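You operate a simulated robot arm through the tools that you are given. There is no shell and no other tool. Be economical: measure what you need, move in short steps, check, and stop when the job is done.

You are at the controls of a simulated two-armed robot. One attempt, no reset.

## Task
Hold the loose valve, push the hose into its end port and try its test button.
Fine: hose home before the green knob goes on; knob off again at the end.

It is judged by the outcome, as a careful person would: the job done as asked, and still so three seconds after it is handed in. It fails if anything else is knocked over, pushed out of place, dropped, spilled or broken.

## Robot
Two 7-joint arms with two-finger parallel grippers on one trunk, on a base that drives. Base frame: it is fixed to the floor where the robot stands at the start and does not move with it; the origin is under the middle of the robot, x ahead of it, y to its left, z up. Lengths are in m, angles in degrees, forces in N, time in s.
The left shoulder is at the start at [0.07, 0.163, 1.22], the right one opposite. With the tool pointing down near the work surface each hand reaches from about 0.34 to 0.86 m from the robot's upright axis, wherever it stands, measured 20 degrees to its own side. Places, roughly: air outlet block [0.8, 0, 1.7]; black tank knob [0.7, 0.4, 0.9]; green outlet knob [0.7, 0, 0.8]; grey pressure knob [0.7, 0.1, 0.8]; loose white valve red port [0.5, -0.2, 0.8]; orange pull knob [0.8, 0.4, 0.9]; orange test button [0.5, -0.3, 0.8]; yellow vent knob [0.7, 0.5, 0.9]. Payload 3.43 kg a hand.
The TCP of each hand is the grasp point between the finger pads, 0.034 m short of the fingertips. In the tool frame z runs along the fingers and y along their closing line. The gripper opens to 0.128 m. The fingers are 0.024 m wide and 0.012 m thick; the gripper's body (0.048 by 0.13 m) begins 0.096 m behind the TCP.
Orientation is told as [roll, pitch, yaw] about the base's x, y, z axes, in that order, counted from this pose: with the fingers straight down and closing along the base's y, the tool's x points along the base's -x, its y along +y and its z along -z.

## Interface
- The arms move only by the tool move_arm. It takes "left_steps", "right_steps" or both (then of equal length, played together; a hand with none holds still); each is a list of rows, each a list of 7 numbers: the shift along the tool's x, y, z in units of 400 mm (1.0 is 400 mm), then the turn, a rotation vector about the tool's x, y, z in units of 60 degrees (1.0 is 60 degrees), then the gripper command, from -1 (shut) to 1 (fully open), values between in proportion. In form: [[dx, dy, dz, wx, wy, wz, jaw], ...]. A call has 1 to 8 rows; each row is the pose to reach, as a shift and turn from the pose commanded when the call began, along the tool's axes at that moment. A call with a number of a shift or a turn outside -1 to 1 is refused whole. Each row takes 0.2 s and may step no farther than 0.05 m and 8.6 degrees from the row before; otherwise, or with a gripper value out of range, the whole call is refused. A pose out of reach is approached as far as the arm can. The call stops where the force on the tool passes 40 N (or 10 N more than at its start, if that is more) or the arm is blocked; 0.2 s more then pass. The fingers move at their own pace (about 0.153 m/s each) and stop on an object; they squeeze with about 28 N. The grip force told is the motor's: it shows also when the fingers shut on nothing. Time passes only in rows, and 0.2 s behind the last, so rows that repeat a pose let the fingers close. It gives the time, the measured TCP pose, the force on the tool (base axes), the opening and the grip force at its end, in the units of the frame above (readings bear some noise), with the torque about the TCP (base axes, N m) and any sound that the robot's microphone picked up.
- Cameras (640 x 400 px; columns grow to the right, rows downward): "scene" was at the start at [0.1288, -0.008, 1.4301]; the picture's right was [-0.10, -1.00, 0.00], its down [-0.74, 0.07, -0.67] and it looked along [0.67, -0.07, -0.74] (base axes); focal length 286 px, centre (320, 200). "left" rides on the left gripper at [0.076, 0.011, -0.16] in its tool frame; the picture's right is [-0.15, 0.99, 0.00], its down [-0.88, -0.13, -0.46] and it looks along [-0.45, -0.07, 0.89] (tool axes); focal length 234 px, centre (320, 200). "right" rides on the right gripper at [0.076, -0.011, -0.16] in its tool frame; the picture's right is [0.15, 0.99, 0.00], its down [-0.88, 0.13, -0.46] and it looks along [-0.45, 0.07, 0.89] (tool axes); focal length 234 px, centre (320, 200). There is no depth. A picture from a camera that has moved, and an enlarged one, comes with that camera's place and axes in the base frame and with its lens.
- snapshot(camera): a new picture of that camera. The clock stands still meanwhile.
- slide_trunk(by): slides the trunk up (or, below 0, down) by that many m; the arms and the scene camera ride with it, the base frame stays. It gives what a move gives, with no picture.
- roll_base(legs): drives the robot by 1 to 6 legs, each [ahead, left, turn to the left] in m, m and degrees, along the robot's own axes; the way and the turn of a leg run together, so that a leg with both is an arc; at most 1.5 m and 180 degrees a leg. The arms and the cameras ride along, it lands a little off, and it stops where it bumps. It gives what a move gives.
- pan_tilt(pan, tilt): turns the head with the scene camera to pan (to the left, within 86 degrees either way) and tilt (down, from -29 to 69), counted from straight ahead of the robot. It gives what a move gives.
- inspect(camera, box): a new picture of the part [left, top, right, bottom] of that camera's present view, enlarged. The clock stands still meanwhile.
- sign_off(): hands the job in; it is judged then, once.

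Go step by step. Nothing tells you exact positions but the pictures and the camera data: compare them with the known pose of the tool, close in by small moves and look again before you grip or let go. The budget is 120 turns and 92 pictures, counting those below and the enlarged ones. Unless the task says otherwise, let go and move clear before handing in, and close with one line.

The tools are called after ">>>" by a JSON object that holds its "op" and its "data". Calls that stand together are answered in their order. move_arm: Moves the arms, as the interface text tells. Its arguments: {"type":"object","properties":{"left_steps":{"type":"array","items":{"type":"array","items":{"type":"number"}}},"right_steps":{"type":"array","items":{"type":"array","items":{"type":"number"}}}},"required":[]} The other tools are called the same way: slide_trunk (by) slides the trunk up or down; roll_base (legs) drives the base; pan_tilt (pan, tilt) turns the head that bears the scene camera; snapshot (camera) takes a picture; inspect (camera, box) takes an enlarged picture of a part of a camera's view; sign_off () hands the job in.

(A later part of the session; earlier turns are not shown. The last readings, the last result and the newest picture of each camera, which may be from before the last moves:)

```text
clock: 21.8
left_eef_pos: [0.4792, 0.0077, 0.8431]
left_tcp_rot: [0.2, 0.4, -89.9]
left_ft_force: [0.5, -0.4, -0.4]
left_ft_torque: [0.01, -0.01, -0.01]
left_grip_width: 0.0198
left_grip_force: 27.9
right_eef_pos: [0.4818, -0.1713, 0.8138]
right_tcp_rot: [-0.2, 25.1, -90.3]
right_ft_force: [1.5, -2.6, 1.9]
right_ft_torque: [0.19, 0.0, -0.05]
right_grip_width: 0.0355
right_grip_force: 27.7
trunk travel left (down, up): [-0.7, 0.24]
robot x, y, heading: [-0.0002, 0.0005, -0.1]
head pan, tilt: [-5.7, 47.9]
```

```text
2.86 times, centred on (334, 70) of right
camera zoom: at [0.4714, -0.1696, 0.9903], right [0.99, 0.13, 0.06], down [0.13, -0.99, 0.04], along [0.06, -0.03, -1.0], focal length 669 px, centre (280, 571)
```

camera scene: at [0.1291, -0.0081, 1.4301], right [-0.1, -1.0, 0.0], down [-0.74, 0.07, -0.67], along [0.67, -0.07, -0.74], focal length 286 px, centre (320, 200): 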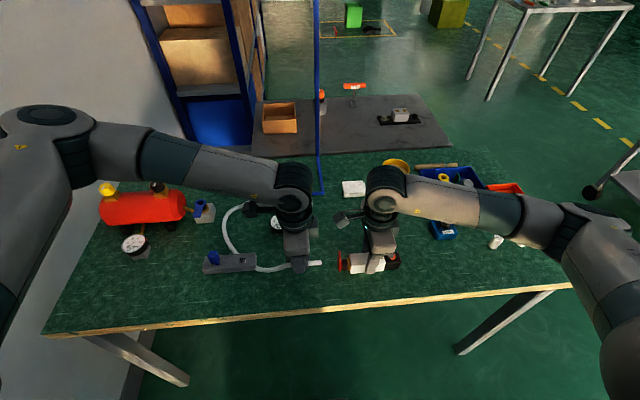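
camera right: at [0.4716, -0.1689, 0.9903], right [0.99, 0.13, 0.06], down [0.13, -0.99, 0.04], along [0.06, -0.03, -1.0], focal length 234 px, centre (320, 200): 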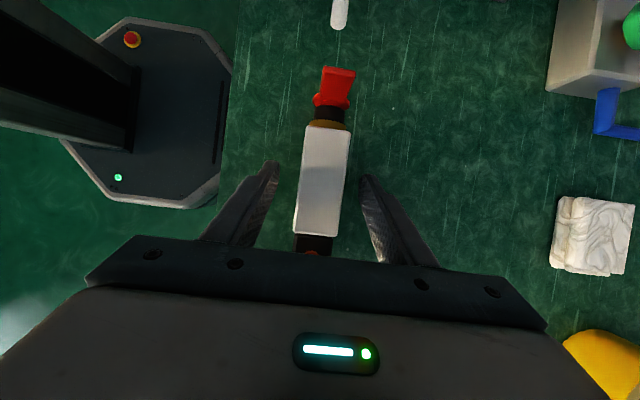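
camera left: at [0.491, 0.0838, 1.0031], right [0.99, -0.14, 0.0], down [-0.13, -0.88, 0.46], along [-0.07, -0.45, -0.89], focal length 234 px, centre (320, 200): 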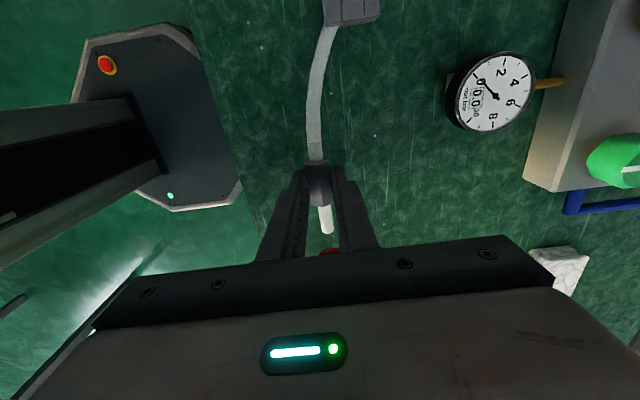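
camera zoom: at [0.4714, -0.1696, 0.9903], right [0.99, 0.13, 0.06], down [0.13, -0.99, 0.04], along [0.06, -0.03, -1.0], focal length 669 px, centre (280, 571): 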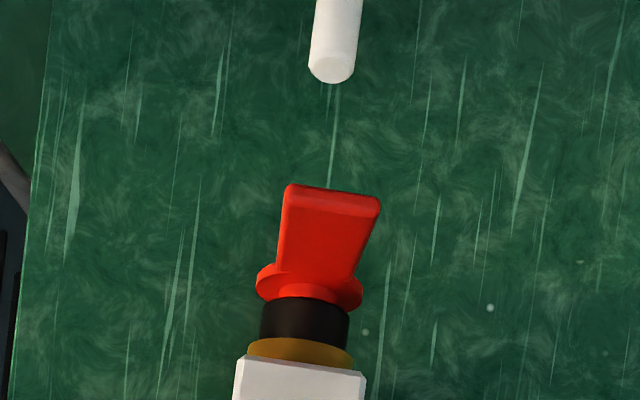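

The red part is a ring with an upright release tab; the port hole is at the ring. Lift the valve and approach to ~1 cm again.

>>> {"op": "move_arm", "data": {"right_steps": [[0.015, 0, -0.032, 0, 0, 0, -1], [0.03, -0.005, -0.064, 0, 0, 0, -1], [0.053, -0.005, -0.0535, 0, 0, 0, -1], [0.076, -0.005, -0.043, 0, 0, 0, -1], [0.098, -0.005, -0.0323, 0, 0, 0, -1], [0.098, -0.005, -0.0323, 0, 0, 0, -1]]}}

>>> {"op": "inspect", "data": {"camera": "right", "box": [270, 0, 398, 140]}}

>>> {"op": "inspect", "data": {"camera": "scene", "box": [290, 235, 354, 275]}}

>>> {"op": "snapshot", "data": {"camera": "scene"}}

```text
clock: 23.2
left_eef_pos: [0.4782, 0.0065, 0.8423]
left_tcp_rot: [0.2, 0.3, -90.0]
left_ft_force: [0.2, 0.8, -0.5]
left_ft_torque: [0.0, -0.01, 0.02]
left_grip_width: 0.0198
left_grip_force: 27.3
right_eef_pos: [0.4799, -0.1414, 0.8409]
right_tcp_rot: [-0.3, 24.9, -90.3]
right_ft_force: [0.3, -0.5, -3.0]
right_ft_torque: [0.03, -0.01, 0.0]
right_grip_width: 0.0356
right_grip_force: 27.5
trunk travel left (down, up): [-0.7, 0.24]
robot x, y, heading: [-0.0001, -0.0008, 0.1]
head pan, tilt: [-5.7, 47.9]
```

```text
2.86 times, centred on (334, 70) of right
camera zoom: at [0.4696, -0.1393, 1.0175], right [0.99, 0.13, 0.06], down [0.13, -0.99, 0.04], along [0.06, -0.03, -1.0], focal length 669 px, centre (280, 571)
```

zoom: 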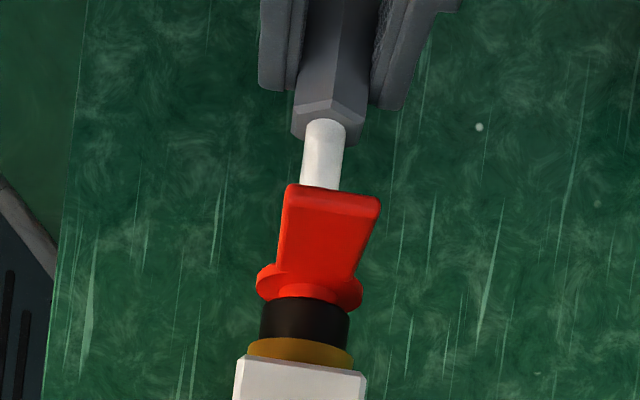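

```text
10.00 times, centred on (322, 255) of scene
camera zoom: at [0.129, -0.0084, 1.4301], right [-0.1, -1.0, 0.0], down [-0.74, 0.07, -0.67], along [0.67, -0.07, -0.74], focal length 2861 px, centre (300, -350)
```

zoom: 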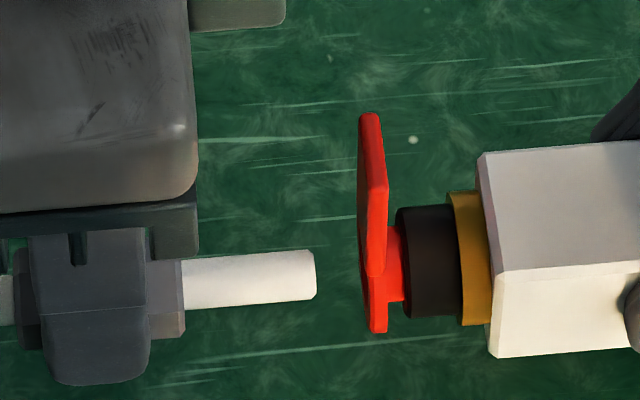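

```text
55 pictures are left
camera scene: at [0.129, -0.0084, 1.4301], right [-0.1, -1.0, 0.0], down [-0.74, 0.07, -0.67], along [0.67, -0.07, -0.74], focal length 286 px, centre (320, 200)
```

scene: 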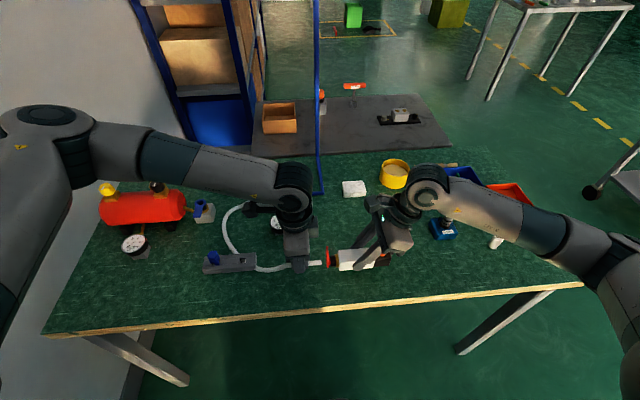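

Well aligned; small 1.2 mm drop, then slow push onto the tube.

>>> {"op": "move_arm", "data": {"right_steps": [[-0.0013, -0.001, 0.0027, 0, 0, 0, -1], [0.0095, -0.001, 0.0077, 0, 0, 0, -1], [0.0175, -0.001, 0.0115, 0, 0, 0, -1], [0.0235, -0.001, 0.0142, 0, 0, 0, -1], [0.0295, -0.001, 0.017, 0, 0, 0, -1], [0.0355, -0.001, 0.0198, 0, 0, 0, -1], [0.0395, -0.001, 0.0217, 0, 0, 0, -1]]}}

>>> {"op": "inspect", "data": {"camera": "scene", "box": [290, 235, 354, 275]}}

>>> {"op": "inspect", "data": {"camera": "right", "box": [270, 0, 398, 140]}}

```text
clock: 24.8
left_eef_pos: [0.4782, 0.0068, 0.8427]
left_tcp_rot: [0.2, 0.2, -90.0]
left_ft_force: [-1.0, -0.1, 0.8]
left_ft_torque: [-0.03, -0.01, -0.02]
left_grip_width: 0.0199
left_grip_force: 28.0
right_eef_pos: [0.4793, -0.123, 0.8392]
right_tcp_rot: [-0.3, 25.1, -90.4]
right_ft_force: [0.2, -0.4, -2.7]
right_ft_torque: [0.01, 0.0, 0.03]
right_grip_width: 0.0354
right_grip_force: 27.8
trunk travel left (down, up): [-0.7, 0.24]
robot x, y, heading: [-0.0021, -0.0016, 0.2]
head pan, tilt: [-5.7, 47.9]
```

```text
10.00 times, centred on (322, 255) of scene
camera zoom: at [0.1291, -0.008, 1.4301], right [-0.1, -1.0, 0.0], down [-0.74, 0.07, -0.67], along [0.67, -0.07, -0.74], focal length 2861 px, centre (300, -350)
```

zoom: 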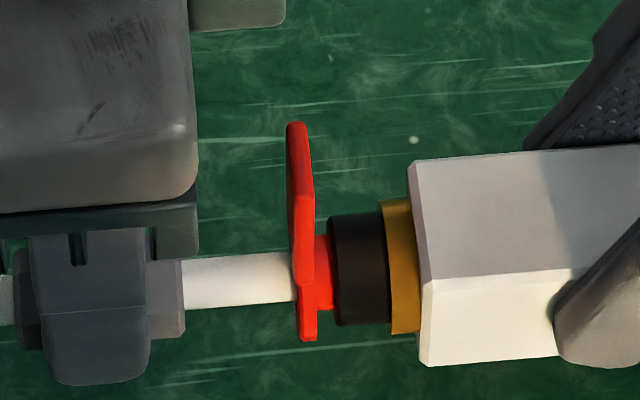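

```text
2.86 times, centred on (334, 70) of right
camera zoom: at [0.4698, -0.1221, 1.0164], right [0.99, 0.13, 0.06], down [0.13, -0.99, 0.04], along [0.06, -0.03, -1.0], focal length 669 px, centre (280, 571)
```

zoom: 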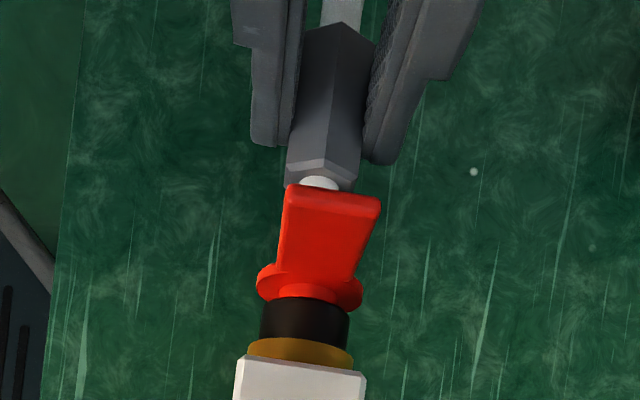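

The tip has entered the ring with no force. Keep pushing in 2.5 mm steps.

>>> {"op": "move_arm", "data": {"right_steps": [[0.0057, 0, 0.0026, 0, 0, 0, -1], [0.0113, 0, 0.0053, 0, 0, 0, -1], [0.017, 0, 0.0079, 0, 0, 0, -1], [0.0226, 0, 0.0106, 0, 0, 0, -1], [0.0283, 0, 0.0132, 0, 0, 0, -1], [0.034, 0, 0.0158, 0, 0, 0, -1], [0.0396, 0, 0.0185, 0, 0, 0, -1], [0.0453, 0, 0.0211, 0, 0, 0, -1]]}}

>>> {"op": "inspect", "data": {"camera": "scene", "box": [290, 235, 354, 275]}}

```text
clock: 26.6
left_eef_pos: [0.4781, 0.0068, 0.8426]
left_tcp_rot: [0.2, 0.2, -89.9]
left_ft_force: [-0.3, -0.5, -3.1]
left_ft_torque: [0.12, 0.0, -0.01]
left_grip_width: 0.0196
left_grip_force: 28.2
right_eef_pos: [0.4793, -0.1023, 0.8384]
right_tcp_rot: [-0.3, 24.9, -90.2]
right_ft_force: [-0.3, -0.3, -1.1]
right_ft_torque: [0.13, 0.02, 0.03]
right_grip_width: 0.0355
right_grip_force: 27.9
trunk travel left (down, up): [-0.7, 0.24]
robot x, y, heading: [-0.0001, 0.0005, -0.1]
head pan, tilt: [-5.7, 47.9]
```

```text
10.00 times, centred on (322, 255) of scene
camera zoom: at [0.1291, -0.008, 1.4301], right [-0.1, -1.0, 0.0], down [-0.74, 0.07, -0.67], along [0.67, -0.07, -0.74], focal length 2861 px, centre (300, -350)
```

zoom: 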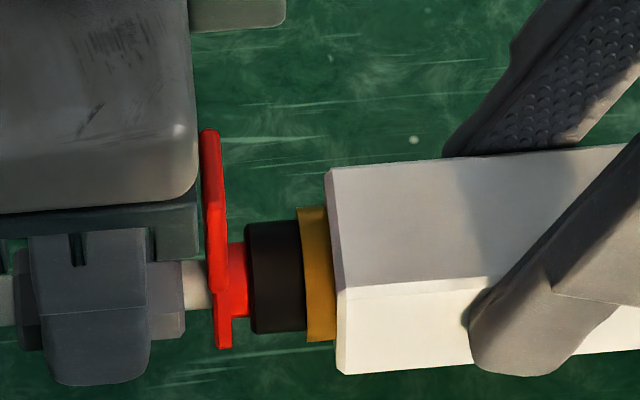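

Some 6 mm of tube remains. Continue slowly until it meets a stop.

>>> {"op": "move_arm", "data": {"right_steps": [[0.0034, 0, 0.0016, 0, 0, 0, -1], [0.0068, 0, 0.0032, 0, 0, 0, -1], [0.0102, 0, 0.0048, 0, 0, 0, -1], [0.0136, 0, 0.0063, 0, 0, 0, -1], [0.016, 0, 0.0075, 0, 0, 0, -1]]}}

>>> {"op": "inspect", "data": {"camera": "scene", "box": [290, 235, 354, 275]}}

```text
clock: 27.8
left_eef_pos: [0.4794, 0.0092, 0.8429]
left_tcp_rot: [0.2, 0.5, -89.9]
left_ft_force: [1.3, 20.8, 6.7]
left_ft_torque: [0.25, -0.08, 0.04]
left_grip_width: 0.0199
left_grip_force: 28.6
right_eef_pos: [0.4796, -0.0981, 0.8397]
right_tcp_rot: [-0.3, 24.8, -90.4]
right_ft_force: [-1.6, -20.1, -8.9]
right_ft_torque: [-0.84, 0.02, 0.12]
right_grip_width: 0.0356
right_grip_force: 27.8
trunk travel left (down, up): [-0.7, 0.24]
robot x, y, heading: [0.0005, 0.0037, 0.1]
head pan, tilt: [-5.7, 47.9]
```

```text
10.00 times, centred on (322, 255) of scene
camera zoom: at [0.1291, -0.0081, 1.4301], right [-0.1, -1.0, 0.0], down [-0.74, 0.07, -0.67], along [0.67, -0.07, -0.74], focal length 2861 px, centre (300, -350)
```

zoom: 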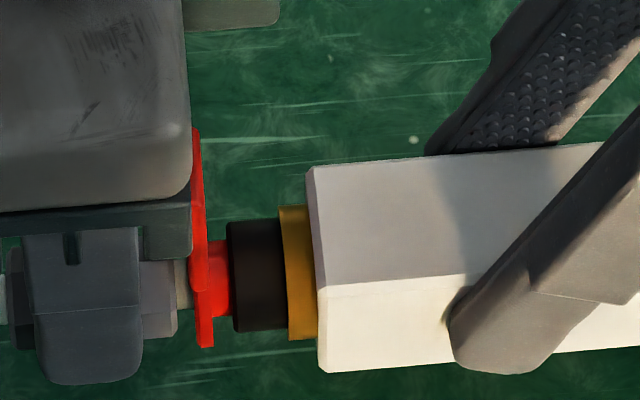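

It's now meeting about 20 N of insertion resistance with ~3 mm of tube showing; I push on in small increments.

>>> {"op": "move_arm", "data": {"right_steps": [[0.0023, 0, 0.0011, 0, 0, 0, -1], [0.0045, 0, 0.0021, 0, 0, 0, -1], [0.0068, 0, 0.0032, 0, 0, 0, -1], [0.009, 0, 0.0042, 0, 0, 0, -1], [0.009, 0, 0.0042, 0, 0, 0, -1]]}}

>>> {"op": "inspect", "data": {"camera": "scene", "box": [290, 235, 354, 275]}}

```text
clock: 29.0
left_eef_pos: [0.478, 0.0067, 0.842]
left_tcp_rot: [0.3, 0.4, -90.0]
left_ft_force: [5.1, 20.5, -5.7]
left_ft_torque: [0.89, -0.17, 0.23]
left_grip_width: 0.0197
left_grip_force: 28.0
right_eef_pos: [0.48, -0.0906, 0.8404]
right_tcp_rot: [-0.2, 24.9, -90.4]
right_ft_force: [-4.9, -20.7, 4.1]
right_ft_torque: [-0.22, 0.16, 0.33]
right_grip_width: 0.0357
right_grip_force: 28.1
trunk travel left (down, up): [-0.7, 0.24]
robot x, y, heading: [0.0014, -0.0036, 0.0]
head pan, tilt: [-5.7, 47.9]
```

```text
10.00 times, centred on (322, 255) of scene
camera zoom: at [0.129, -0.0082, 1.4301], right [-0.1, -1.0, 0.0], down [-0.74, 0.07, -0.67], along [0.67, -0.07, -0.74], focal length 2861 px, centre (300, -350)
```

zoom: 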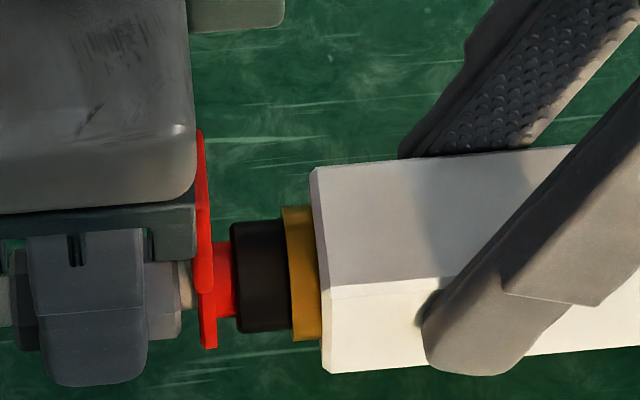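

The valve began to slip in the fingers at ~20 N. I'll do a gentle pull test to see whether the tube is retained.

>>> {"op": "move_arm", "data": {"right_steps": [[-0.0045, 0, -0.0021, 0, 0, 0, -1], [-0.009, 0, -0.0042, 0, 0, 0, -1], [-0.0136, 0, -0.0063, 0, 0, 0, -1], [-0.017, 0, -0.0079, 0, 0, 0, -1]]}}

>>> {"op": "inspect", "data": {"camera": "scene", "box": [290, 235, 354, 275]}}

```text
clock: 30.0
left_eef_pos: [0.4787, 0.004, 0.8437]
left_tcp_rot: [0.3, -0.2, -90.3]
left_ft_force: [1.2, -21.2, -9.8]
left_ft_torque: [-0.11, -0.05, 0.09]
left_grip_width: 0.0197
left_grip_force: 27.6
right_eef_pos: [0.4794, -0.0964, 0.8404]
right_tcp_rot: [-0.2, 25.4, -90.1]
right_ft_force: [-2.3, 21.9, 6.7]
right_ft_torque: [1.01, 0.04, 0.06]
right_grip_width: 0.0359
right_grip_force: 27.5
trunk travel left (down, up): [-0.7, 0.24]
robot x, y, heading: [-0.0008, -0.0013, -0.2]
head pan, tilt: [-5.7, 47.9]
```

```text
10.00 times, centred on (322, 255) of scene
camera zoom: at [0.1291, -0.0081, 1.4301], right [-0.1, -1.0, 0.0], down [-0.74, 0.07, -0.67], along [0.67, -0.07, -0.74], focal length 2861 px, centre (300, -350)
```

zoom: 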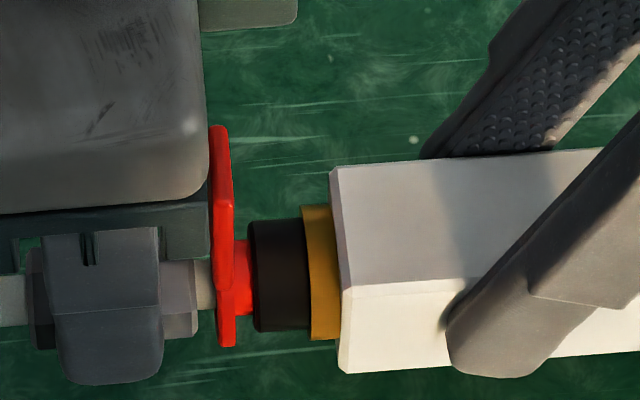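

The tube is retained (no play at 20 N either way), but 20 N is only my grip's slip limit, so I want a firmer push to be sure it's home. First lower the joined pair onto the table.

>>> {"op": "move_arm", "data": {"right_steps": [[0.009, 0, 0.0042, 0, 0, 0, -1], [0.004, 0, 0.0178, 0, 0, 0, -1], [-0.006, 0, 0.0391, 0, 0, 0, -1], [-0.0147, 0, 0.058, 0, 0, 0, -1], [-0.0168, 0, 0.0625, 0, 0, 0, -1]], "left_steps": [[0, 0, 0, 0, 0, 0, -1], [0, 0, 0.015, 0, 0, 0, -1], [0, 0, 0.0387, 0, 0, 0, -1], [0, 0, 0.06, 0, 0, 0, -1], [0, 0, 0.065, 0, 0, 0, -1]]}}

>>> {"op": "inspect", "data": {"camera": "scene", "box": [260, 200, 420, 300]}}

```text
clock: 31.2
left_eef_pos: [0.4767, 0.0062, 0.8179]
left_tcp_rot: [0.3, 0.3, -90.1]
left_ft_force: [3.0, -7.3, 7.7]
left_ft_torque: [-0.61, -0.12, 0.16]
left_grip_width: 0.0198
left_grip_force: 27.6
right_eef_pos: [0.4798, -0.0953, 0.8147]
right_tcp_rot: [-0.4, 24.8, -90.3]
right_ft_force: [-5.6, 6.8, -2.9]
right_ft_torque: [-0.83, 0.07, 0.0]
right_grip_width: 0.0357
right_grip_force: 27.9
trunk travel left (down, up): [-0.7, 0.24]
robot x, y, heading: [0.0008, -0.0033, -0.0]
head pan, tilt: [-5.7, 47.9]
```

```text
4.00 times, centred on (340, 250) of scene
camera zoom: at [0.128, -0.008, 1.4304], right [-0.1, -1.0, 0.0], down [-0.74, 0.07, -0.67], along [0.67, -0.07, -0.74], focal length 1144 px, centre (240, 0)
```

zoom: 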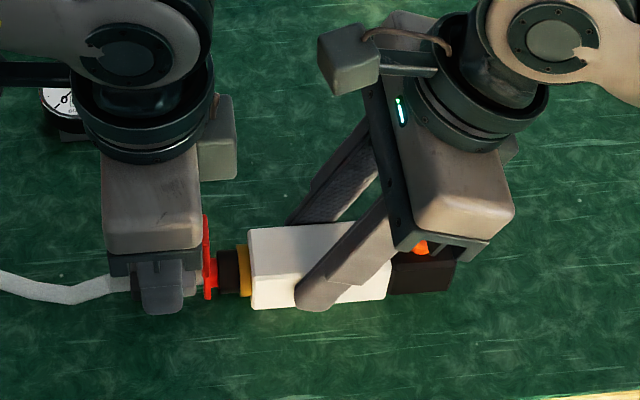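

Left lets go of the collar, slides back behind it and straddles the hose to brace the collar's back face.

>>> {"op": "move_arm", "data": {"left_steps": [[0, 0, 0, 0, 0, 0, -0.5], [0, 0, 0, 0, 0, 0, -0.4], [0.03, 0, 0, 0, 0, 0, -0.4], [0.065, 0, 0.01, 0, 0, 0, -0.4], [0.095, 0, 0.022, 0, 0, 0, -0.4]], "right_steps": [[-0.0016, 0, 0.0034, 0, 0, 0, -1], [-0.0016, 0, 0.0034, 0, 0, 0, -1], [-0.0016, 0, 0.0034, 0, 0, 0, -1], [-0.0016, 0, 0.0034, 0, 0, 0, -1], [-0.0016, 0, 0.0034, 0, 0, 0, -1]]}}

>>> {"op": "inspect", "data": {"camera": "scene", "box": [240, 210, 384, 300]}}

>>> {"op": "snapshot", "data": {"camera": "left"}}

```text
clock: 32.4
left_eef_pos: [0.4764, 0.0425, 0.8103]
left_tcp_rot: [0.2, 0.4, -90.0]
left_ft_force: [-0.4, 0.0, 0.4]
left_ft_torque: [-0.02, -0.04, 0.01]
left_grip_width: 0.0383
left_grip_force: 0.1
right_eef_pos: [0.4805, -0.0963, 0.8136]
right_tcp_rot: [-0.1, 25.0, -90.5]
right_ft_force: [5.9, -8.4, 15.4]
right_ft_torque: [-0.69, -0.25, -0.16]
right_grip_width: 0.0357
right_grip_force: 27.8
trunk travel left (down, up): [-0.7, 0.24]
robot x, y, heading: [-0.0047, -0.0023, 0.1]
head pan, tilt: [-5.7, 47.9]
```

```text
4.44 times, centred on (312, 255) of scene
camera zoom: at [0.1282, -0.0089, 1.4303], right [-0.1, -1.0, 0.0], down [-0.74, 0.07, -0.67], along [0.67, -0.07, -0.74], focal length 1272 px, centre (356, -44)
```

zoom: 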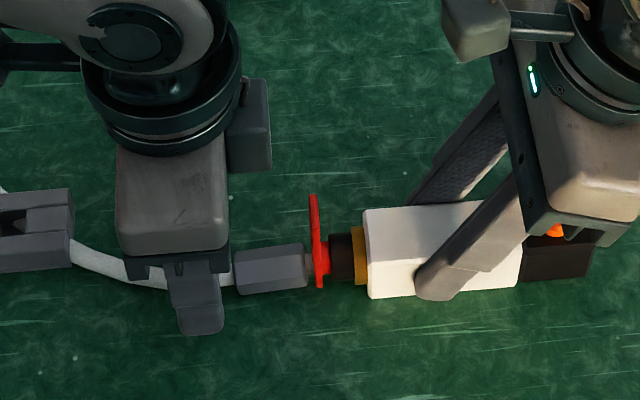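

```text
46 pictures are left
camera left: at [0.4883, 0.1193, 0.9699], right [0.99, -0.15, 0.0], down [-0.13, -0.88, 0.45], along [-0.06, -0.45, -0.89], focal length 234 px, centre (320, 200)
```

left: 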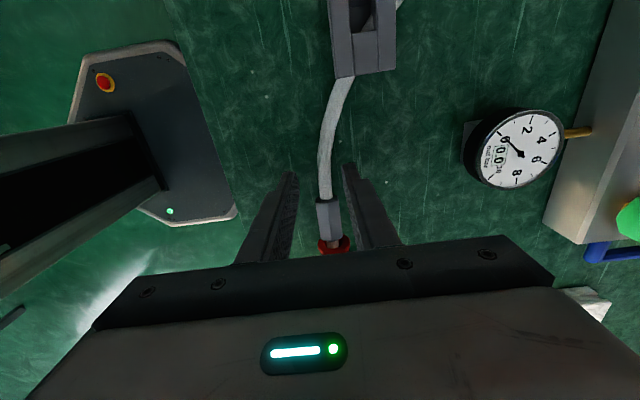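

Left fingers close on the hose behind the collar; right lets go of the valve (resting on the table) and backs out to reposition behind its button end.

>>> {"op": "move_arm", "data": {"left_steps": [[0, 0, 0, 0, 0, 0, -0.7], [0, 0, 0, 0, 0, 0, -1], [0, 0, 0, 0, 0, 0, -1], [-0.003, 0, 0, 0, 0, 0, -1], [-0.006, 0, 0, 0, 0, 0, -1], [-0.006, 0, 0, 0, 0, 0, -1]], "right_steps": [[0, 0, 0, 0, 0, 0, -0.3], [0, 0, 0, 0, 0, 0, 0.1], [0, 0, -0.05, 0, 0, 0, 0.1], [0, 0, -0.11, 0, 0, 0, 0.1], [0, 0, -0.18, 0, 0, 0, 0], [0, 0, -0.25, 0, 0, 0, 0]]}}

>>> {"op": "move_arm", "data": {"right_steps": [[0, 0, -0.05, 0, -0.105, 0, -0.5], [-0.05, 0, -0.05, 0, -0.21, 0, -1], [-0.1, 0, -0.05, 0, -0.315, 0, -1], [-0.15, 0, -0.05, 0, -0.417, 0, -1], [-0.15, 0, -0.05, 0, -0.417, 0, -1]]}}

>>> {"op": "inspect", "data": {"camera": "scene", "box": [240, 180, 432, 300]}}

```text
clock: 33.8
left_eef_pos: [0.4763, 0.0419, 0.809]
left_tcp_rot: [0.2, 0.3, -90.0]
left_ft_force: [0.2, 2.0, 1.4]
left_ft_torque: [-0.05, 0.01, -0.02]
left_grip_width: 0.01
left_grip_force: 27.6
right_eef_pos: [0.4792, -0.1374, 0.9056]
right_tcp_rot: [-0.3, 24.9, -90.4]
right_ft_force: [-0.3, -0.3, -0.6]
right_ft_torque: [-0.02, -0.02, -0.01]
right_grip_width: 0.064
right_grip_force: 0.1
trunk travel left (down, up): [-0.7, 0.24]
robot x, y, heading: [0.0016, 0.0007, 0.1]
head pan, tilt: [-5.7, 47.9]
```

```text
clock: 35.0
left_eef_pos: [0.4769, 0.0422, 0.8099]
left_tcp_rot: [0.2, 0.3, -90.0]
left_ft_force: [0.0, 0.8, 0.7]
left_ft_torque: [0.02, -0.01, -0.02]
left_grip_width: 0.0103
left_grip_force: 27.6
right_eef_pos: [0.48, -0.1982, 0.8969]
right_tcp_rot: [-0.2, -0.1, -90.3]
right_ft_force: [-0.4, 0.2, -0.5]
right_ft_torque: [0.02, 0.03, 0.02]
right_grip_width: 0.0
right_grip_force: 27.8
trunk travel left (down, up): [-0.7, 0.24]
robot x, y, heading: [0.0053, 0.0037, -0.0]
head pan, tilt: [-5.7, 47.9]
```

```text
3.33 times, centred on (336, 240) of scene
camera zoom: at [0.1287, -0.0081, 1.4301], right [-0.1, -1.0, 0.0], down [-0.74, 0.07, -0.67], along [0.67, -0.07, -0.74], focal length 954 px, centre (267, 67)
```

zoom: 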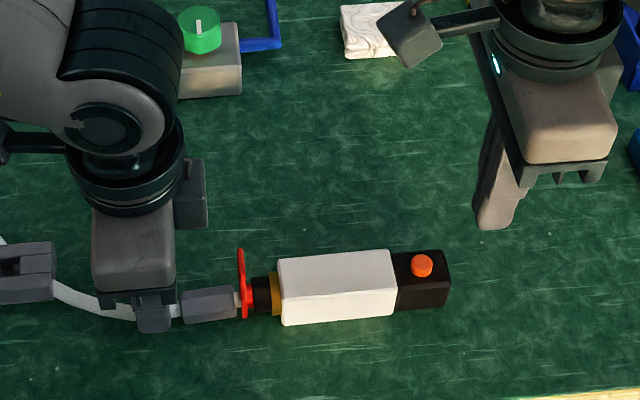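

Right descends just behind the button end face (closed fingers) while left closes up on the collar's back face.

>>> {"op": "move_arm", "data": {"right_steps": [[-0.02, 0, 0.07, 0, 0, 0, -1], [-0.02, 0, 0.15, 0, 0, 0, -1], [-0.02, 0, 0.2, 0, 0, 0, -1], [-0.02, 0, 0.223, 0, 0, 0, -1]], "left_steps": [[-0.003, 0, 0, 0, 0, 0, -1], [-0.006, 0, 0, 0, 0, 0, -1], [-0.009, 0, 0, 0, 0, 0, -1], [-0.009, 0, 0, 0, 0, 0, -1]]}}

>>> {"op": "inspect", "data": {"camera": "scene", "box": [260, 210, 404, 300]}}

```text
clock: 36.0
left_eef_pos: [0.478, 0.0398, 0.8088]
left_tcp_rot: [0.3, 0.3, -90.0]
left_ft_force: [0.8, 1.3, -1.1]
left_ft_torque: [0.07, -0.02, 0.02]
left_grip_width: 0.0103
left_grip_force: 27.8
right_eef_pos: [0.4802, -0.2082, 0.8096]
right_tcp_rot: [-0.2, 0.0, -90.1]
right_ft_force: [-0.1, -0.4, 0.4]
right_ft_torque: [-0.01, 0.0, -0.03]
right_grip_width: 0.0
right_grip_force: 28.0
trunk travel left (down, up): [-0.7, 0.24]
robot x, y, heading: [0.0035, 0.001, 0.0]
head pan, tilt: [-5.7, 47.9]
```

```text
4.44 times, centred on (332, 255) of scene
camera zoom: at [0.1289, -0.0079, 1.4302], right [-0.1, -1.0, 0.0], down [-0.74, 0.07, -0.67], along [0.67, -0.07, -0.74], focal length 1272 px, centre (267, -44)
```

zoom: 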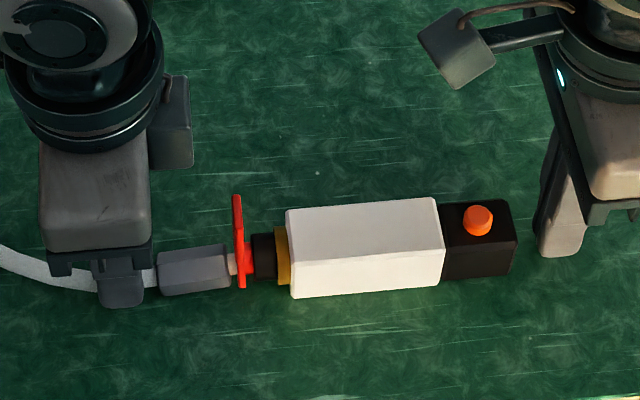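

Now push the valve from behind toward the braced collar.

>>> {"op": "move_arm", "data": {"right_steps": [[0.02, 0, 0, 0, 0, 0, -1], [0.03, 0, 0, 0, 0, 0, -1], [0.038, 0, 0, 0, 0, 0, -1], [0.044, 0, 0, 0, 0, 0, -1], [0.05, 0, 0, 0, 0, 0, -1], [0.056, 0, 0, 0, 0, 0, -1], [0.061, 0, 0, 0, 0, 0, -1], [0.065, 0, 0, 0, 0, 0, -1]]}}

>>> {"op": "inspect", "data": {"camera": "scene", "box": [260, 210, 404, 300]}}

```text
clock: 37.6
left_eef_pos: [0.4786, 0.04, 0.8079]
left_tcp_rot: [0.1, 0.6, -89.8]
left_ft_force: [-1.0, 1.3, 3.9]
left_ft_torque: [0.01, 0.03, -0.1]
left_grip_width: 0.0102
left_grip_force: 28.8
right_eef_pos: [0.4817, -0.1876, 0.8079]
right_tcp_rot: [-0.1, -0.5, -90.3]
right_ft_force: [-0.4, -2.7, 0.6]
right_ft_torque: [0.02, -0.02, 0.02]
right_grip_width: 0.0
right_grip_force: 28.0
trunk travel left (down, up): [-0.7, 0.24]
robot x, y, heading: [0.0003, -0.0016, -0.1]
head pan, tilt: [-5.7, 47.9]
stopped in row 7 (right hand): the force on the tool passed its limit (the readings are from after the stop); the commanded pose is now the measured one
```

```text
4.44 times, centred on (332, 255) of scene
camera zoom: at [0.1281, -0.0084, 1.4301], right [-0.1, -1.0, 0.0], down [-0.74, 0.07, -0.67], along [0.67, -0.07, -0.74], focal length 1272 px, centre (267, -44)
```

zoom: 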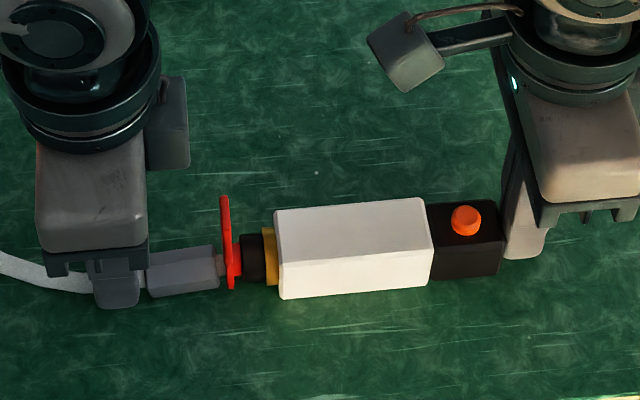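

The push reached 40 N; I check the gap at high zoom.

>>> {"op": "inspect", "data": {"camera": "scene", "box": [280, 240, 344, 280]}}

```text
10.00 times, centred on (312, 260) of scene
camera zoom: at [0.1281, -0.0084, 1.4301], right [-0.1, -1.0, 0.0], down [-0.74, 0.07, -0.67], along [0.67, -0.07, -0.74], focal length 2861 px, centre (400, -400)
```

zoom: 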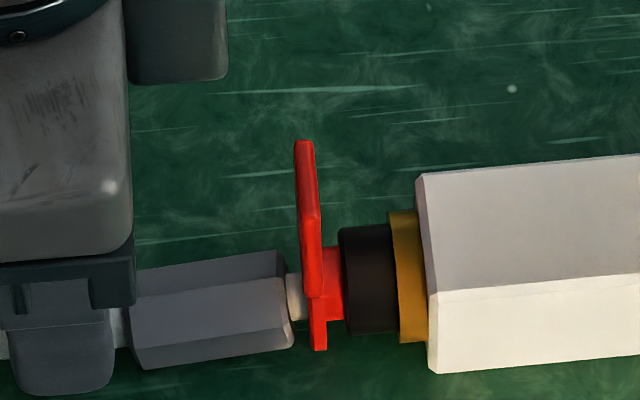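

The gap is unchanged under 40 N, so the hose is home against its stop. Now the right hand goes back (leaning) to hold the valve body.

>>> {"op": "move_arm", "data": {"right_steps": [[-0.03, 0, 0, 0, 0, 0, -1], [-0.03, 0, -0.1, 0, 0, 0, -1], [-0.03, 0, -0.2, 0, 0.105, 0, -0.5], [-0.03, 0, -0.28, 0, 0.21, 0, 0.1], [0, 0, -0.28, 0, 0.315, 0, 0.1], [0.03, 0, -0.28, 0, 0.42, 0, 0.1], [0.03, 0, -0.28, 0, 0.42, 0, 0.1]]}}

>>> {"op": "snapshot", "data": {"camera": "right"}}

```text
clock: 39.2
left_eef_pos: [0.4786, 0.0412, 0.8093]
left_tcp_rot: [0.1, 0.6, -90.0]
left_ft_force: [-1.3, -0.8, 4.7]
left_ft_torque: [-0.09, 0.09, 0.02]
left_grip_width: 0.0101
left_grip_force: 28.4
right_eef_pos: [0.4798, -0.1751, 0.9195]
right_tcp_rot: [-0.2, 25.0, -90.5]
right_ft_force: [0.4, 0.7, -0.1]
right_ft_torque: [-0.04, 0.0, 0.0]
right_grip_width: 0.0704
right_grip_force: 0.1
trunk travel left (down, up): [-0.7, 0.24]
robot x, y, heading: [-0.0005, -0.0022, -0.0]
head pan, tilt: [-5.7, 47.9]
```

```text
41 pictures are left
camera right: at [0.4697, -0.174, 1.0973], right [0.99, 0.13, 0.06], down [0.12, -0.99, 0.04], along [0.06, -0.04, -1.0], focal length 234 px, centre (320, 200)
```

right: 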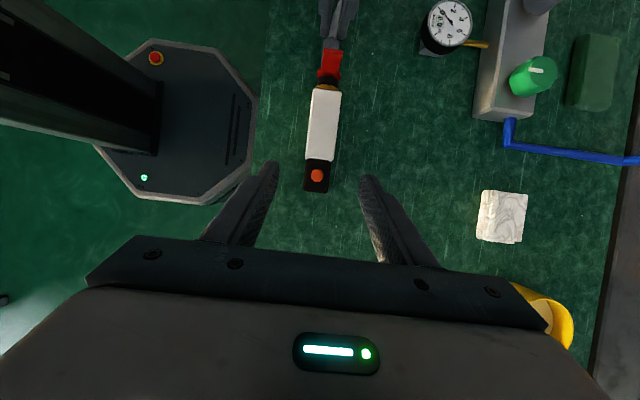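

>>> {"op": "move_arm", "data": {"right_steps": [[0.008, 0, 0.1, 0, 0, 0, 0.1], [0.016, 0.001, 0.2, 0, 0, 0, 0.1], [0.022, 0.002, 0.27, 0, 0, 0, 0.1], [0.025, 0.002, 0.303, 0, 0, 0, 0.1], [0.025, 0.002, 0.303, 0, 0, 0, -0.4], [0.025, 0.002, 0.303, 0, 0, 0, -1], [0.025, 0.002, 0.303, 0, 0, 0, -1], [0.025, 0.002, 0.303, 0, 0, 0, -1]]}}

>>> {"op": "inspect", "data": {"camera": "scene", "box": [240, 180, 432, 300]}}

```text
clock: 41.0
left_eef_pos: [0.4783, 0.0416, 0.8086]
left_tcp_rot: [0.1, 0.4, -89.9]
left_ft_force: [1.1, -0.9, 4.2]
left_ft_torque: [-0.02, -0.01, 0.12]
left_grip_width: 0.0101
left_grip_force: 27.9
right_eef_pos: [0.4812, -0.1143, 0.812]
right_tcp_rot: [-0.3, 24.9, -90.5]
right_ft_force: [-3.1, 1.6, -0.5]
right_ft_torque: [0.02, 0.07, 0.2]
right_grip_width: 0.0355
right_grip_force: 27.5
trunk travel left (down, up): [-0.7, 0.24]
robot x, y, heading: [-0.0038, -0.0004, 0.3]
head pan, tilt: [-5.7, 47.9]
```

```text
3.33 times, centred on (336, 240) of scene
camera zoom: at [0.1282, -0.0082, 1.4302], right [-0.1, -1.0, 0.0], down [-0.74, 0.07, -0.67], along [0.67, -0.07, -0.74], focal length 954 px, centre (267, 67)
```

zoom: 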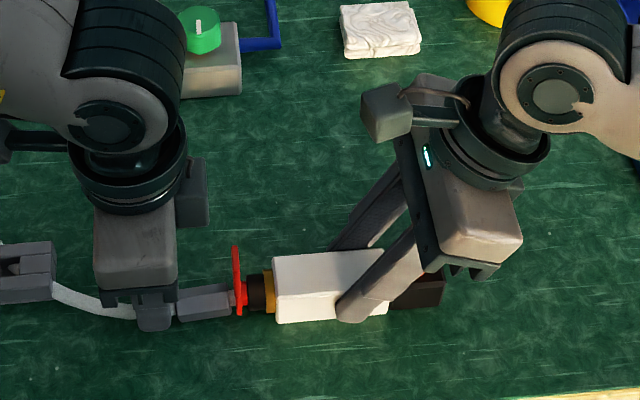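

Right holds the valve (hose home). Left now releases the hose, rises and heads over the green knob at about [0.718, -0.006].

>>> {"op": "move_arm", "data": {"left_steps": [[0, 0, 0, 0, 0, 0, -0.4], [0, 0, -0.06, 0, 0, 0, -0.4], [0, 0, -0.16, 0, 0, 0, -0.4], [0, 0, -0.27, 0, 0, -0.14, -0.4], [0, 0, -0.38, 0, 0, -0.28, -0.4], [0, 0.1, -0.38, 0, 0, -0.42, -0.4], [-0.02, 0.2, -0.38, 0, 0, -0.56, -0.3], [-0.05, 0.3, -0.38, 0, 0, -0.7, -0.2]]}}

>>> {"op": "move_arm", "data": {"left_steps": [[-0.042, 0.029, 0, 0, 0, -0.133, -0.2], [-0.084, 0.059, 0, 0, 0, -0.267, -0.2], [-0.126, 0.088, 0, 0, 0, -0.4, -0.2], [-0.168, 0.117, 0, 0, 0, -0.533, -0.2], [-0.21, 0.147, 0, 0, 0, -0.667, -0.2], [-0.2528, 0.176, 0, 0, 0, -0.8, -0.2], [-0.2528, 0.176, 0, 0, 0, -0.8, -0.2]]}}

>>> {"op": "snapshot", "data": {"camera": "left"}}

>>> {"op": "snapshot", "data": {"camera": "scene"}}

```text
clock: 42.8
left_eef_pos: [0.5974, 0.0182, 0.9608]
left_tcp_rot: [0.4, 0.5, -47.7]
left_ft_force: [-0.5, 0.0, -0.4]
left_ft_torque: [0.03, 0.03, 0.02]
left_grip_width: 0.0512
left_grip_force: 0.1
right_eef_pos: [0.4823, -0.1137, 0.8138]
right_tcp_rot: [-0.3, 24.9, -90.5]
right_ft_force: [-0.3, 0.9, -0.7]
right_ft_torque: [-0.13, 0.03, -0.04]
right_grip_width: 0.0358
right_grip_force: 28.1
trunk travel left (down, up): [-0.7, 0.24]
robot x, y, heading: [-0.0008, 0.0032, 0.1]
head pan, tilt: [-5.7, 47.9]
```

```text
clock: 44.4
left_eef_pos: [0.7163, -0.008, 0.9609]
left_tcp_rot: [0.5, -0.1, 0.2]
left_ft_force: [0.7, -0.3, -0.5]
left_ft_torque: [0.02, 0.01, 0.01]
left_grip_width: 0.0512
left_grip_force: 0.1
right_eef_pos: [0.482, -0.1124, 0.8131]
right_tcp_rot: [-0.2, 24.8, -90.5]
right_ft_force: [-0.4, 1.1, -0.4]
right_ft_torque: [0.11, 0.0, 0.06]
right_grip_width: 0.0357
right_grip_force: 28.1
trunk travel left (down, up): [-0.7, 0.24]
robot x, y, heading: [-0.0017, 0.0001, -0.4]
head pan, tilt: [-5.7, 47.9]
```

```text
39 pictures are left
camera left: at [0.6411, 0.0018, 1.1196], right [0.14, 0.99, 0.01], down [0.88, -0.13, 0.46], along [0.45, -0.06, -0.89], focal length 234 px, centre (320, 200)
```

left: 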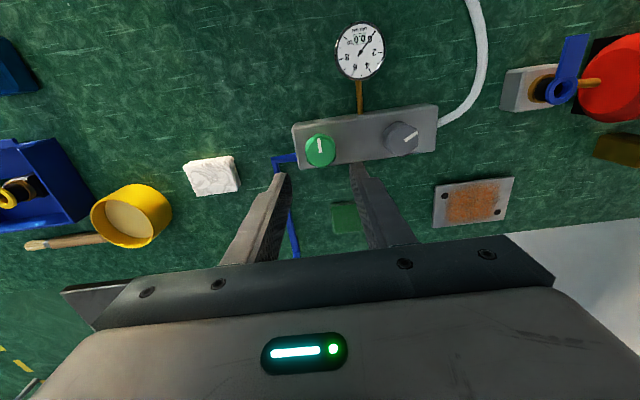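

```text
38 pictures are left
camera scene: at [0.1286, -0.0079, 1.4302], right [-0.1, -1.0, 0.0], down [-0.74, 0.07, -0.67], along [0.67, -0.07, -0.74], focal length 286 px, centre (320, 200)
```

scene: 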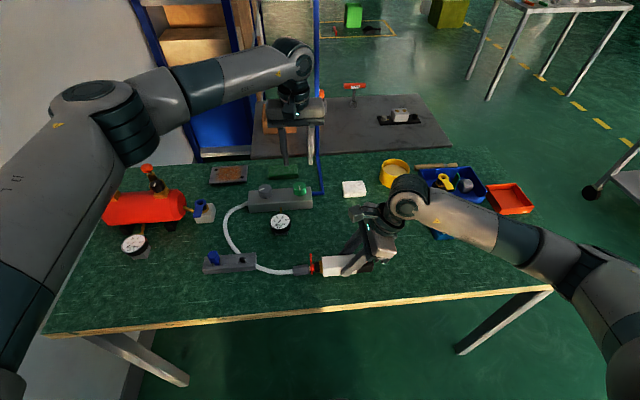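

Knob is right under the left hand. Zooming in for on/off marks before gripping.

>>> {"op": "inspect", "data": {"camera": "left", "box": [270, 90, 450, 190]}}

>>> {"op": "move_arm", "data": {"left_steps": [[-0.003, 0, 0.06, 0, 0, 0, -0.05], [-0.003, 0.001, 0.15, 0, 0, 0, -0.05], [-0.003, 0.001, 0.22, 0, 0, 0, -0.05], [-0.003, 0.001, 0.27, 0, 0, 0, -0.05]]}}

>>> {"op": "inspect", "data": {"camera": "scene", "box": [240, 150, 352, 220]}}

```text
3.56 times, centred on (360, 140) of left
camera zoom: at [0.6411, 0.0018, 1.1196], right [0.14, 0.99, 0.01], down [0.88, -0.13, 0.46], along [0.45, -0.06, -0.89], focal length 833 px, centre (178, 413)
```

zoom: 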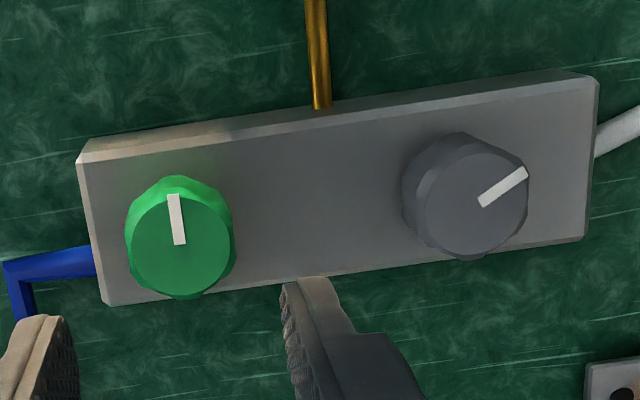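

```text
clock: 45.4
left_eef_pos: [0.7186, -0.0049, 0.8532]
left_tcp_rot: [0.6, -0.2, 0.0]
left_ft_force: [0.9, 0.9, 0.2]
left_ft_torque: [-0.03, -0.03, 0.0]
left_grip_width: 0.0608
left_grip_force: 0.1
right_eef_pos: [0.483, -0.1135, 0.8135]
right_tcp_rot: [-0.2, 24.8, -90.5]
right_ft_force: [-0.2, -1.1, -0.5]
right_ft_torque: [0.06, -0.02, 0.01]
right_grip_width: 0.0353
right_grip_force: 27.9
trunk travel left (down, up): [-0.7, 0.24]
robot x, y, heading: [0.0003, -0.0006, -0.1]
head pan, tilt: [-5.7, 47.9]
```

```text
5.71 times, centred on (296, 185) of scene
camera zoom: at [0.1288, -0.0085, 1.4302], right [-0.1, -1.0, 0.0], down [-0.74, 0.07, -0.67], along [0.67, -0.07, -0.74], focal length 1635 px, centre (457, 286)
```

zoom: 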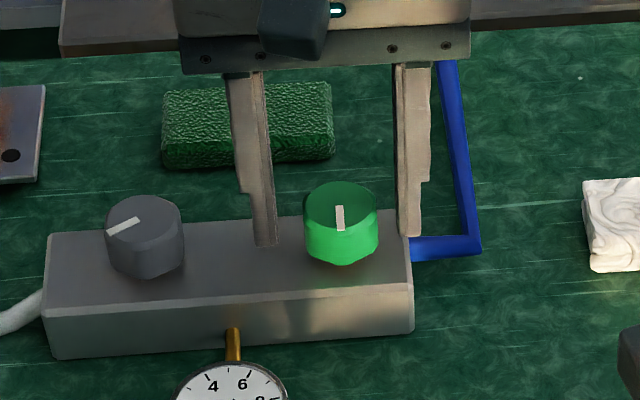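

The pointer faces the robot, no marks; knob is centred. Descend a bit more and grip it.

>>> {"op": "move_arm", "data": {"left_steps": [[0, -0.002, 0.015, 0, 0, 0, -0.05], [0, -0.002, 0.027, 0, 0, 0, -0.05], [0, -0.002, 0.027, 0, 0, 0, -0.4], [0, -0.002, 0.027, 0, 0, 0, -1], [0, -0.002, 0.027, 0, 0, 0, -1]]}}

>>> {"op": "inspect", "data": {"camera": "scene", "box": [240, 150, 352, 220]}}

```text
clock: 46.6
left_eef_pos: [0.7188, -0.0079, 0.8422]
left_tcp_rot: [0.6, -0.3, 0.1]
left_ft_force: [-2.0, 5.0, 1.4]
left_ft_torque: [-0.85, 0.07, 0.05]
left_grip_width: 0.0397
left_grip_force: 44.8
right_eef_pos: [0.4814, -0.1133, 0.8123]
right_tcp_rot: [-0.1, 24.8, -90.4]
right_ft_force: [-1.0, -1.8, 1.2]
right_ft_torque: [0.01, -0.09, -0.06]
right_grip_width: 0.0356
right_grip_force: 27.9
trunk travel left (down, up): [-0.7, 0.24]
robot x, y, heading: [-0.0001, -0.0013, 0.2]
head pan, tilt: [-5.7, 47.9]
```

```text
5.71 times, centred on (296, 185) of scene
camera zoom: at [0.1286, -0.0076, 1.4302], right [-0.1, -1.0, 0.0], down [-0.74, 0.07, -0.67], along [0.67, -0.07, -0.74], focal length 1635 px, centre (457, 286)
```

zoom: 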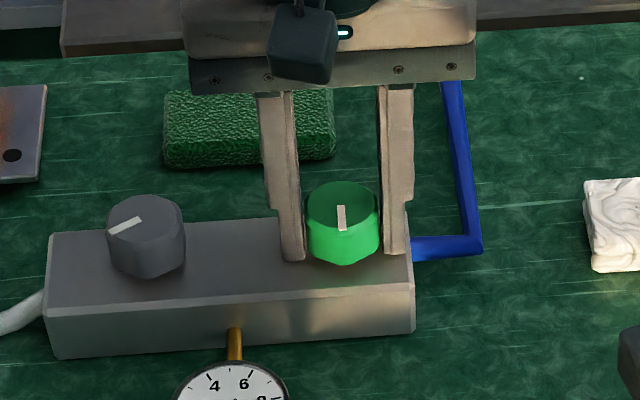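

Gripped. Try a small counter-clockwise (opening) turn and read the torque and gauge.

>>> {"op": "move_arm", "data": {"left_steps": [[0, 0, 0, 0, 0, -0.1, -1], [0, 0, 0, 0, 0, -0.2, -1], [0, 0, 0, 0, 0, -0.3, -1]]}}

>>> {"op": "inspect", "data": {"camera": "scene", "box": [240, 160, 368, 240]}}

```text
clock: 47.4
left_eef_pos: [0.7191, -0.0076, 0.8421]
left_tcp_rot: [0.5, -0.3, 18.2]
left_ft_force: [-1.9, 2.6, 1.1]
left_ft_torque: [-1.05, 0.93, 0.02]
left_grip_width: 0.0395
left_grip_force: 45.0
right_eef_pos: [0.4816, -0.1132, 0.813]
right_tcp_rot: [-0.2, 24.7, -90.5]
right_ft_force: [0.0, 0.1, -0.4]
right_ft_torque: [0.07, -0.03, -0.03]
right_grip_width: 0.0356
right_grip_force: 28.0
trunk travel left (down, up): [-0.7, 0.24]
robot x, y, heading: [0.002, 0.002, 0.2]
head pan, tilt: [-5.7, 47.9]
```

```text
5.00 times, centred on (304, 200) of scene
camera zoom: at [0.1288, -0.0077, 1.4301], right [-0.1, -1.0, 0.0], down [-0.74, 0.07, -0.67], along [0.67, -0.07, -0.74], focal length 1430 px, centre (400, 200)
```

zoom: 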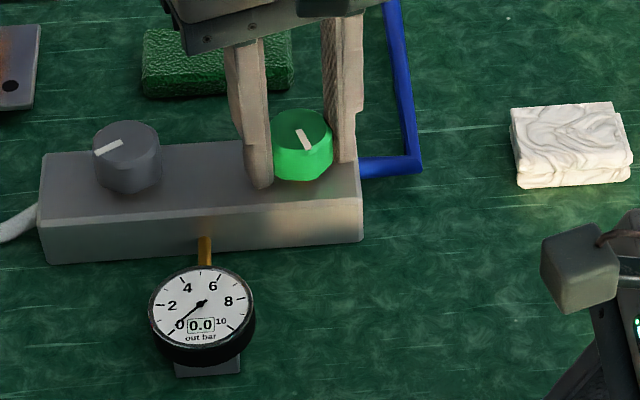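

It turns freely that way. Continue toward 90°.

>>> {"op": "move_arm", "data": {"left_steps": [[0, 0, 0, 0, 0, -0.13, -1], [0, 0, 0, 0, 0, -0.26, -1], [0, 0, 0, 0, 0, -0.39, -1], [0, 0, 0, 0, 0, -0.52, -1], [0, 0, 0, 0, 0, -0.65, -1], [0, 0, 0, 0, 0, -0.78, -1], [0, 0, 0, 0, 0, -0.9, -1]]}}

>>> {"op": "inspect", "data": {"camera": "scene", "box": [240, 160, 368, 240]}}

```text
clock: 49.0
left_eef_pos: [0.7205, -0.0074, 0.8414]
left_tcp_rot: [0.0, -0.5, 72.4]
left_ft_force: [-5.0, 4.5, 3.8]
left_ft_torque: [-0.12, 0.65, -0.01]
left_grip_width: 0.0399
left_grip_force: 44.7
right_eef_pos: [0.4821, -0.1124, 0.8133]
right_tcp_rot: [-0.2, 24.7, -90.4]
right_ft_force: [-0.1, -0.1, -0.1]
right_ft_torque: [-0.05, 0.0, 0.01]
right_grip_width: 0.0356
right_grip_force: 27.9
trunk travel left (down, up): [-0.7, 0.24]
robot x, y, heading: [0.0007, -0.0025, 0.0]
head pan, tilt: [-5.7, 47.9]
```

```text
5.00 times, centred on (304, 200) of scene
camera zoom: at [0.1279, -0.0075, 1.4302], right [-0.1, -1.0, 0.0], down [-0.74, 0.07, -0.67], along [0.67, -0.07, -0.74], focal length 1430 px, centre (400, 200)
```

zoom: 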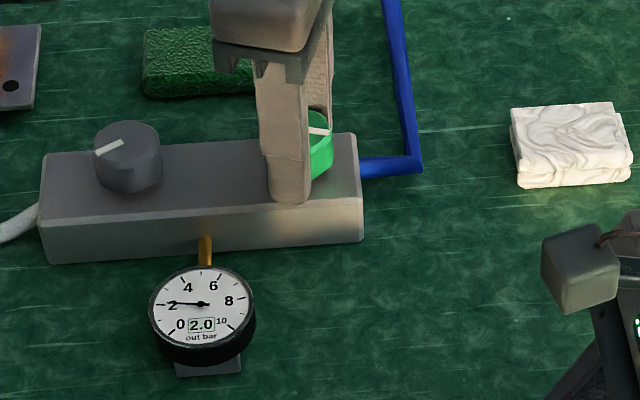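

Gauge shows 2.0 bar: air is on. Finish the turn to 90°.

>>> {"op": "move_arm", "data": {"left_steps": [[0, 0, 0, 0, 0, -0.1, -1], [0, 0, 0, 0, 0, -0.2, -1], [0, 0, 0, 0, 0, -0.29, -1], [0, 0, 0, 0, 0, -0.29, -1]]}}

>>> {"op": "inspect", "data": {"camera": "scene", "box": [240, 160, 400, 280]}}

```text
clock: 50.0
left_eef_pos: [0.7206, -0.0066, 0.8424]
left_tcp_rot: [-0.2, -0.7, 89.6]
left_ft_force: [-4.8, 4.0, 4.4]
left_ft_torque: [0.84, 0.62, 0.02]
left_grip_width: 0.0396
left_grip_force: 45.2
right_eef_pos: [0.482, -0.1127, 0.8124]
right_tcp_rot: [-0.2, 24.8, -90.5]
right_ft_force: [-0.1, 0.1, -0.4]
right_ft_torque: [-0.03, -0.02, 0.02]
right_grip_width: 0.0355
right_grip_force: 27.8
trunk travel left (down, up): [-0.7, 0.24]
robot x, y, heading: [0.003, -0.0015, -0.0]
head pan, tilt: [-5.7, 47.9]
```

```text
3.33 times, centred on (320, 220) of scene
camera zoom: at [0.128, -0.0079, 1.4302], right [-0.1, -1.0, 0.0], down [-0.74, 0.07, -0.67], along [0.67, -0.07, -0.74], focal length 954 px, centre (320, 133)
```

zoom: 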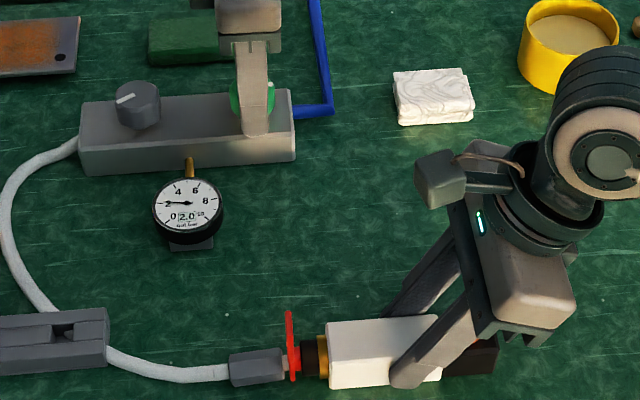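

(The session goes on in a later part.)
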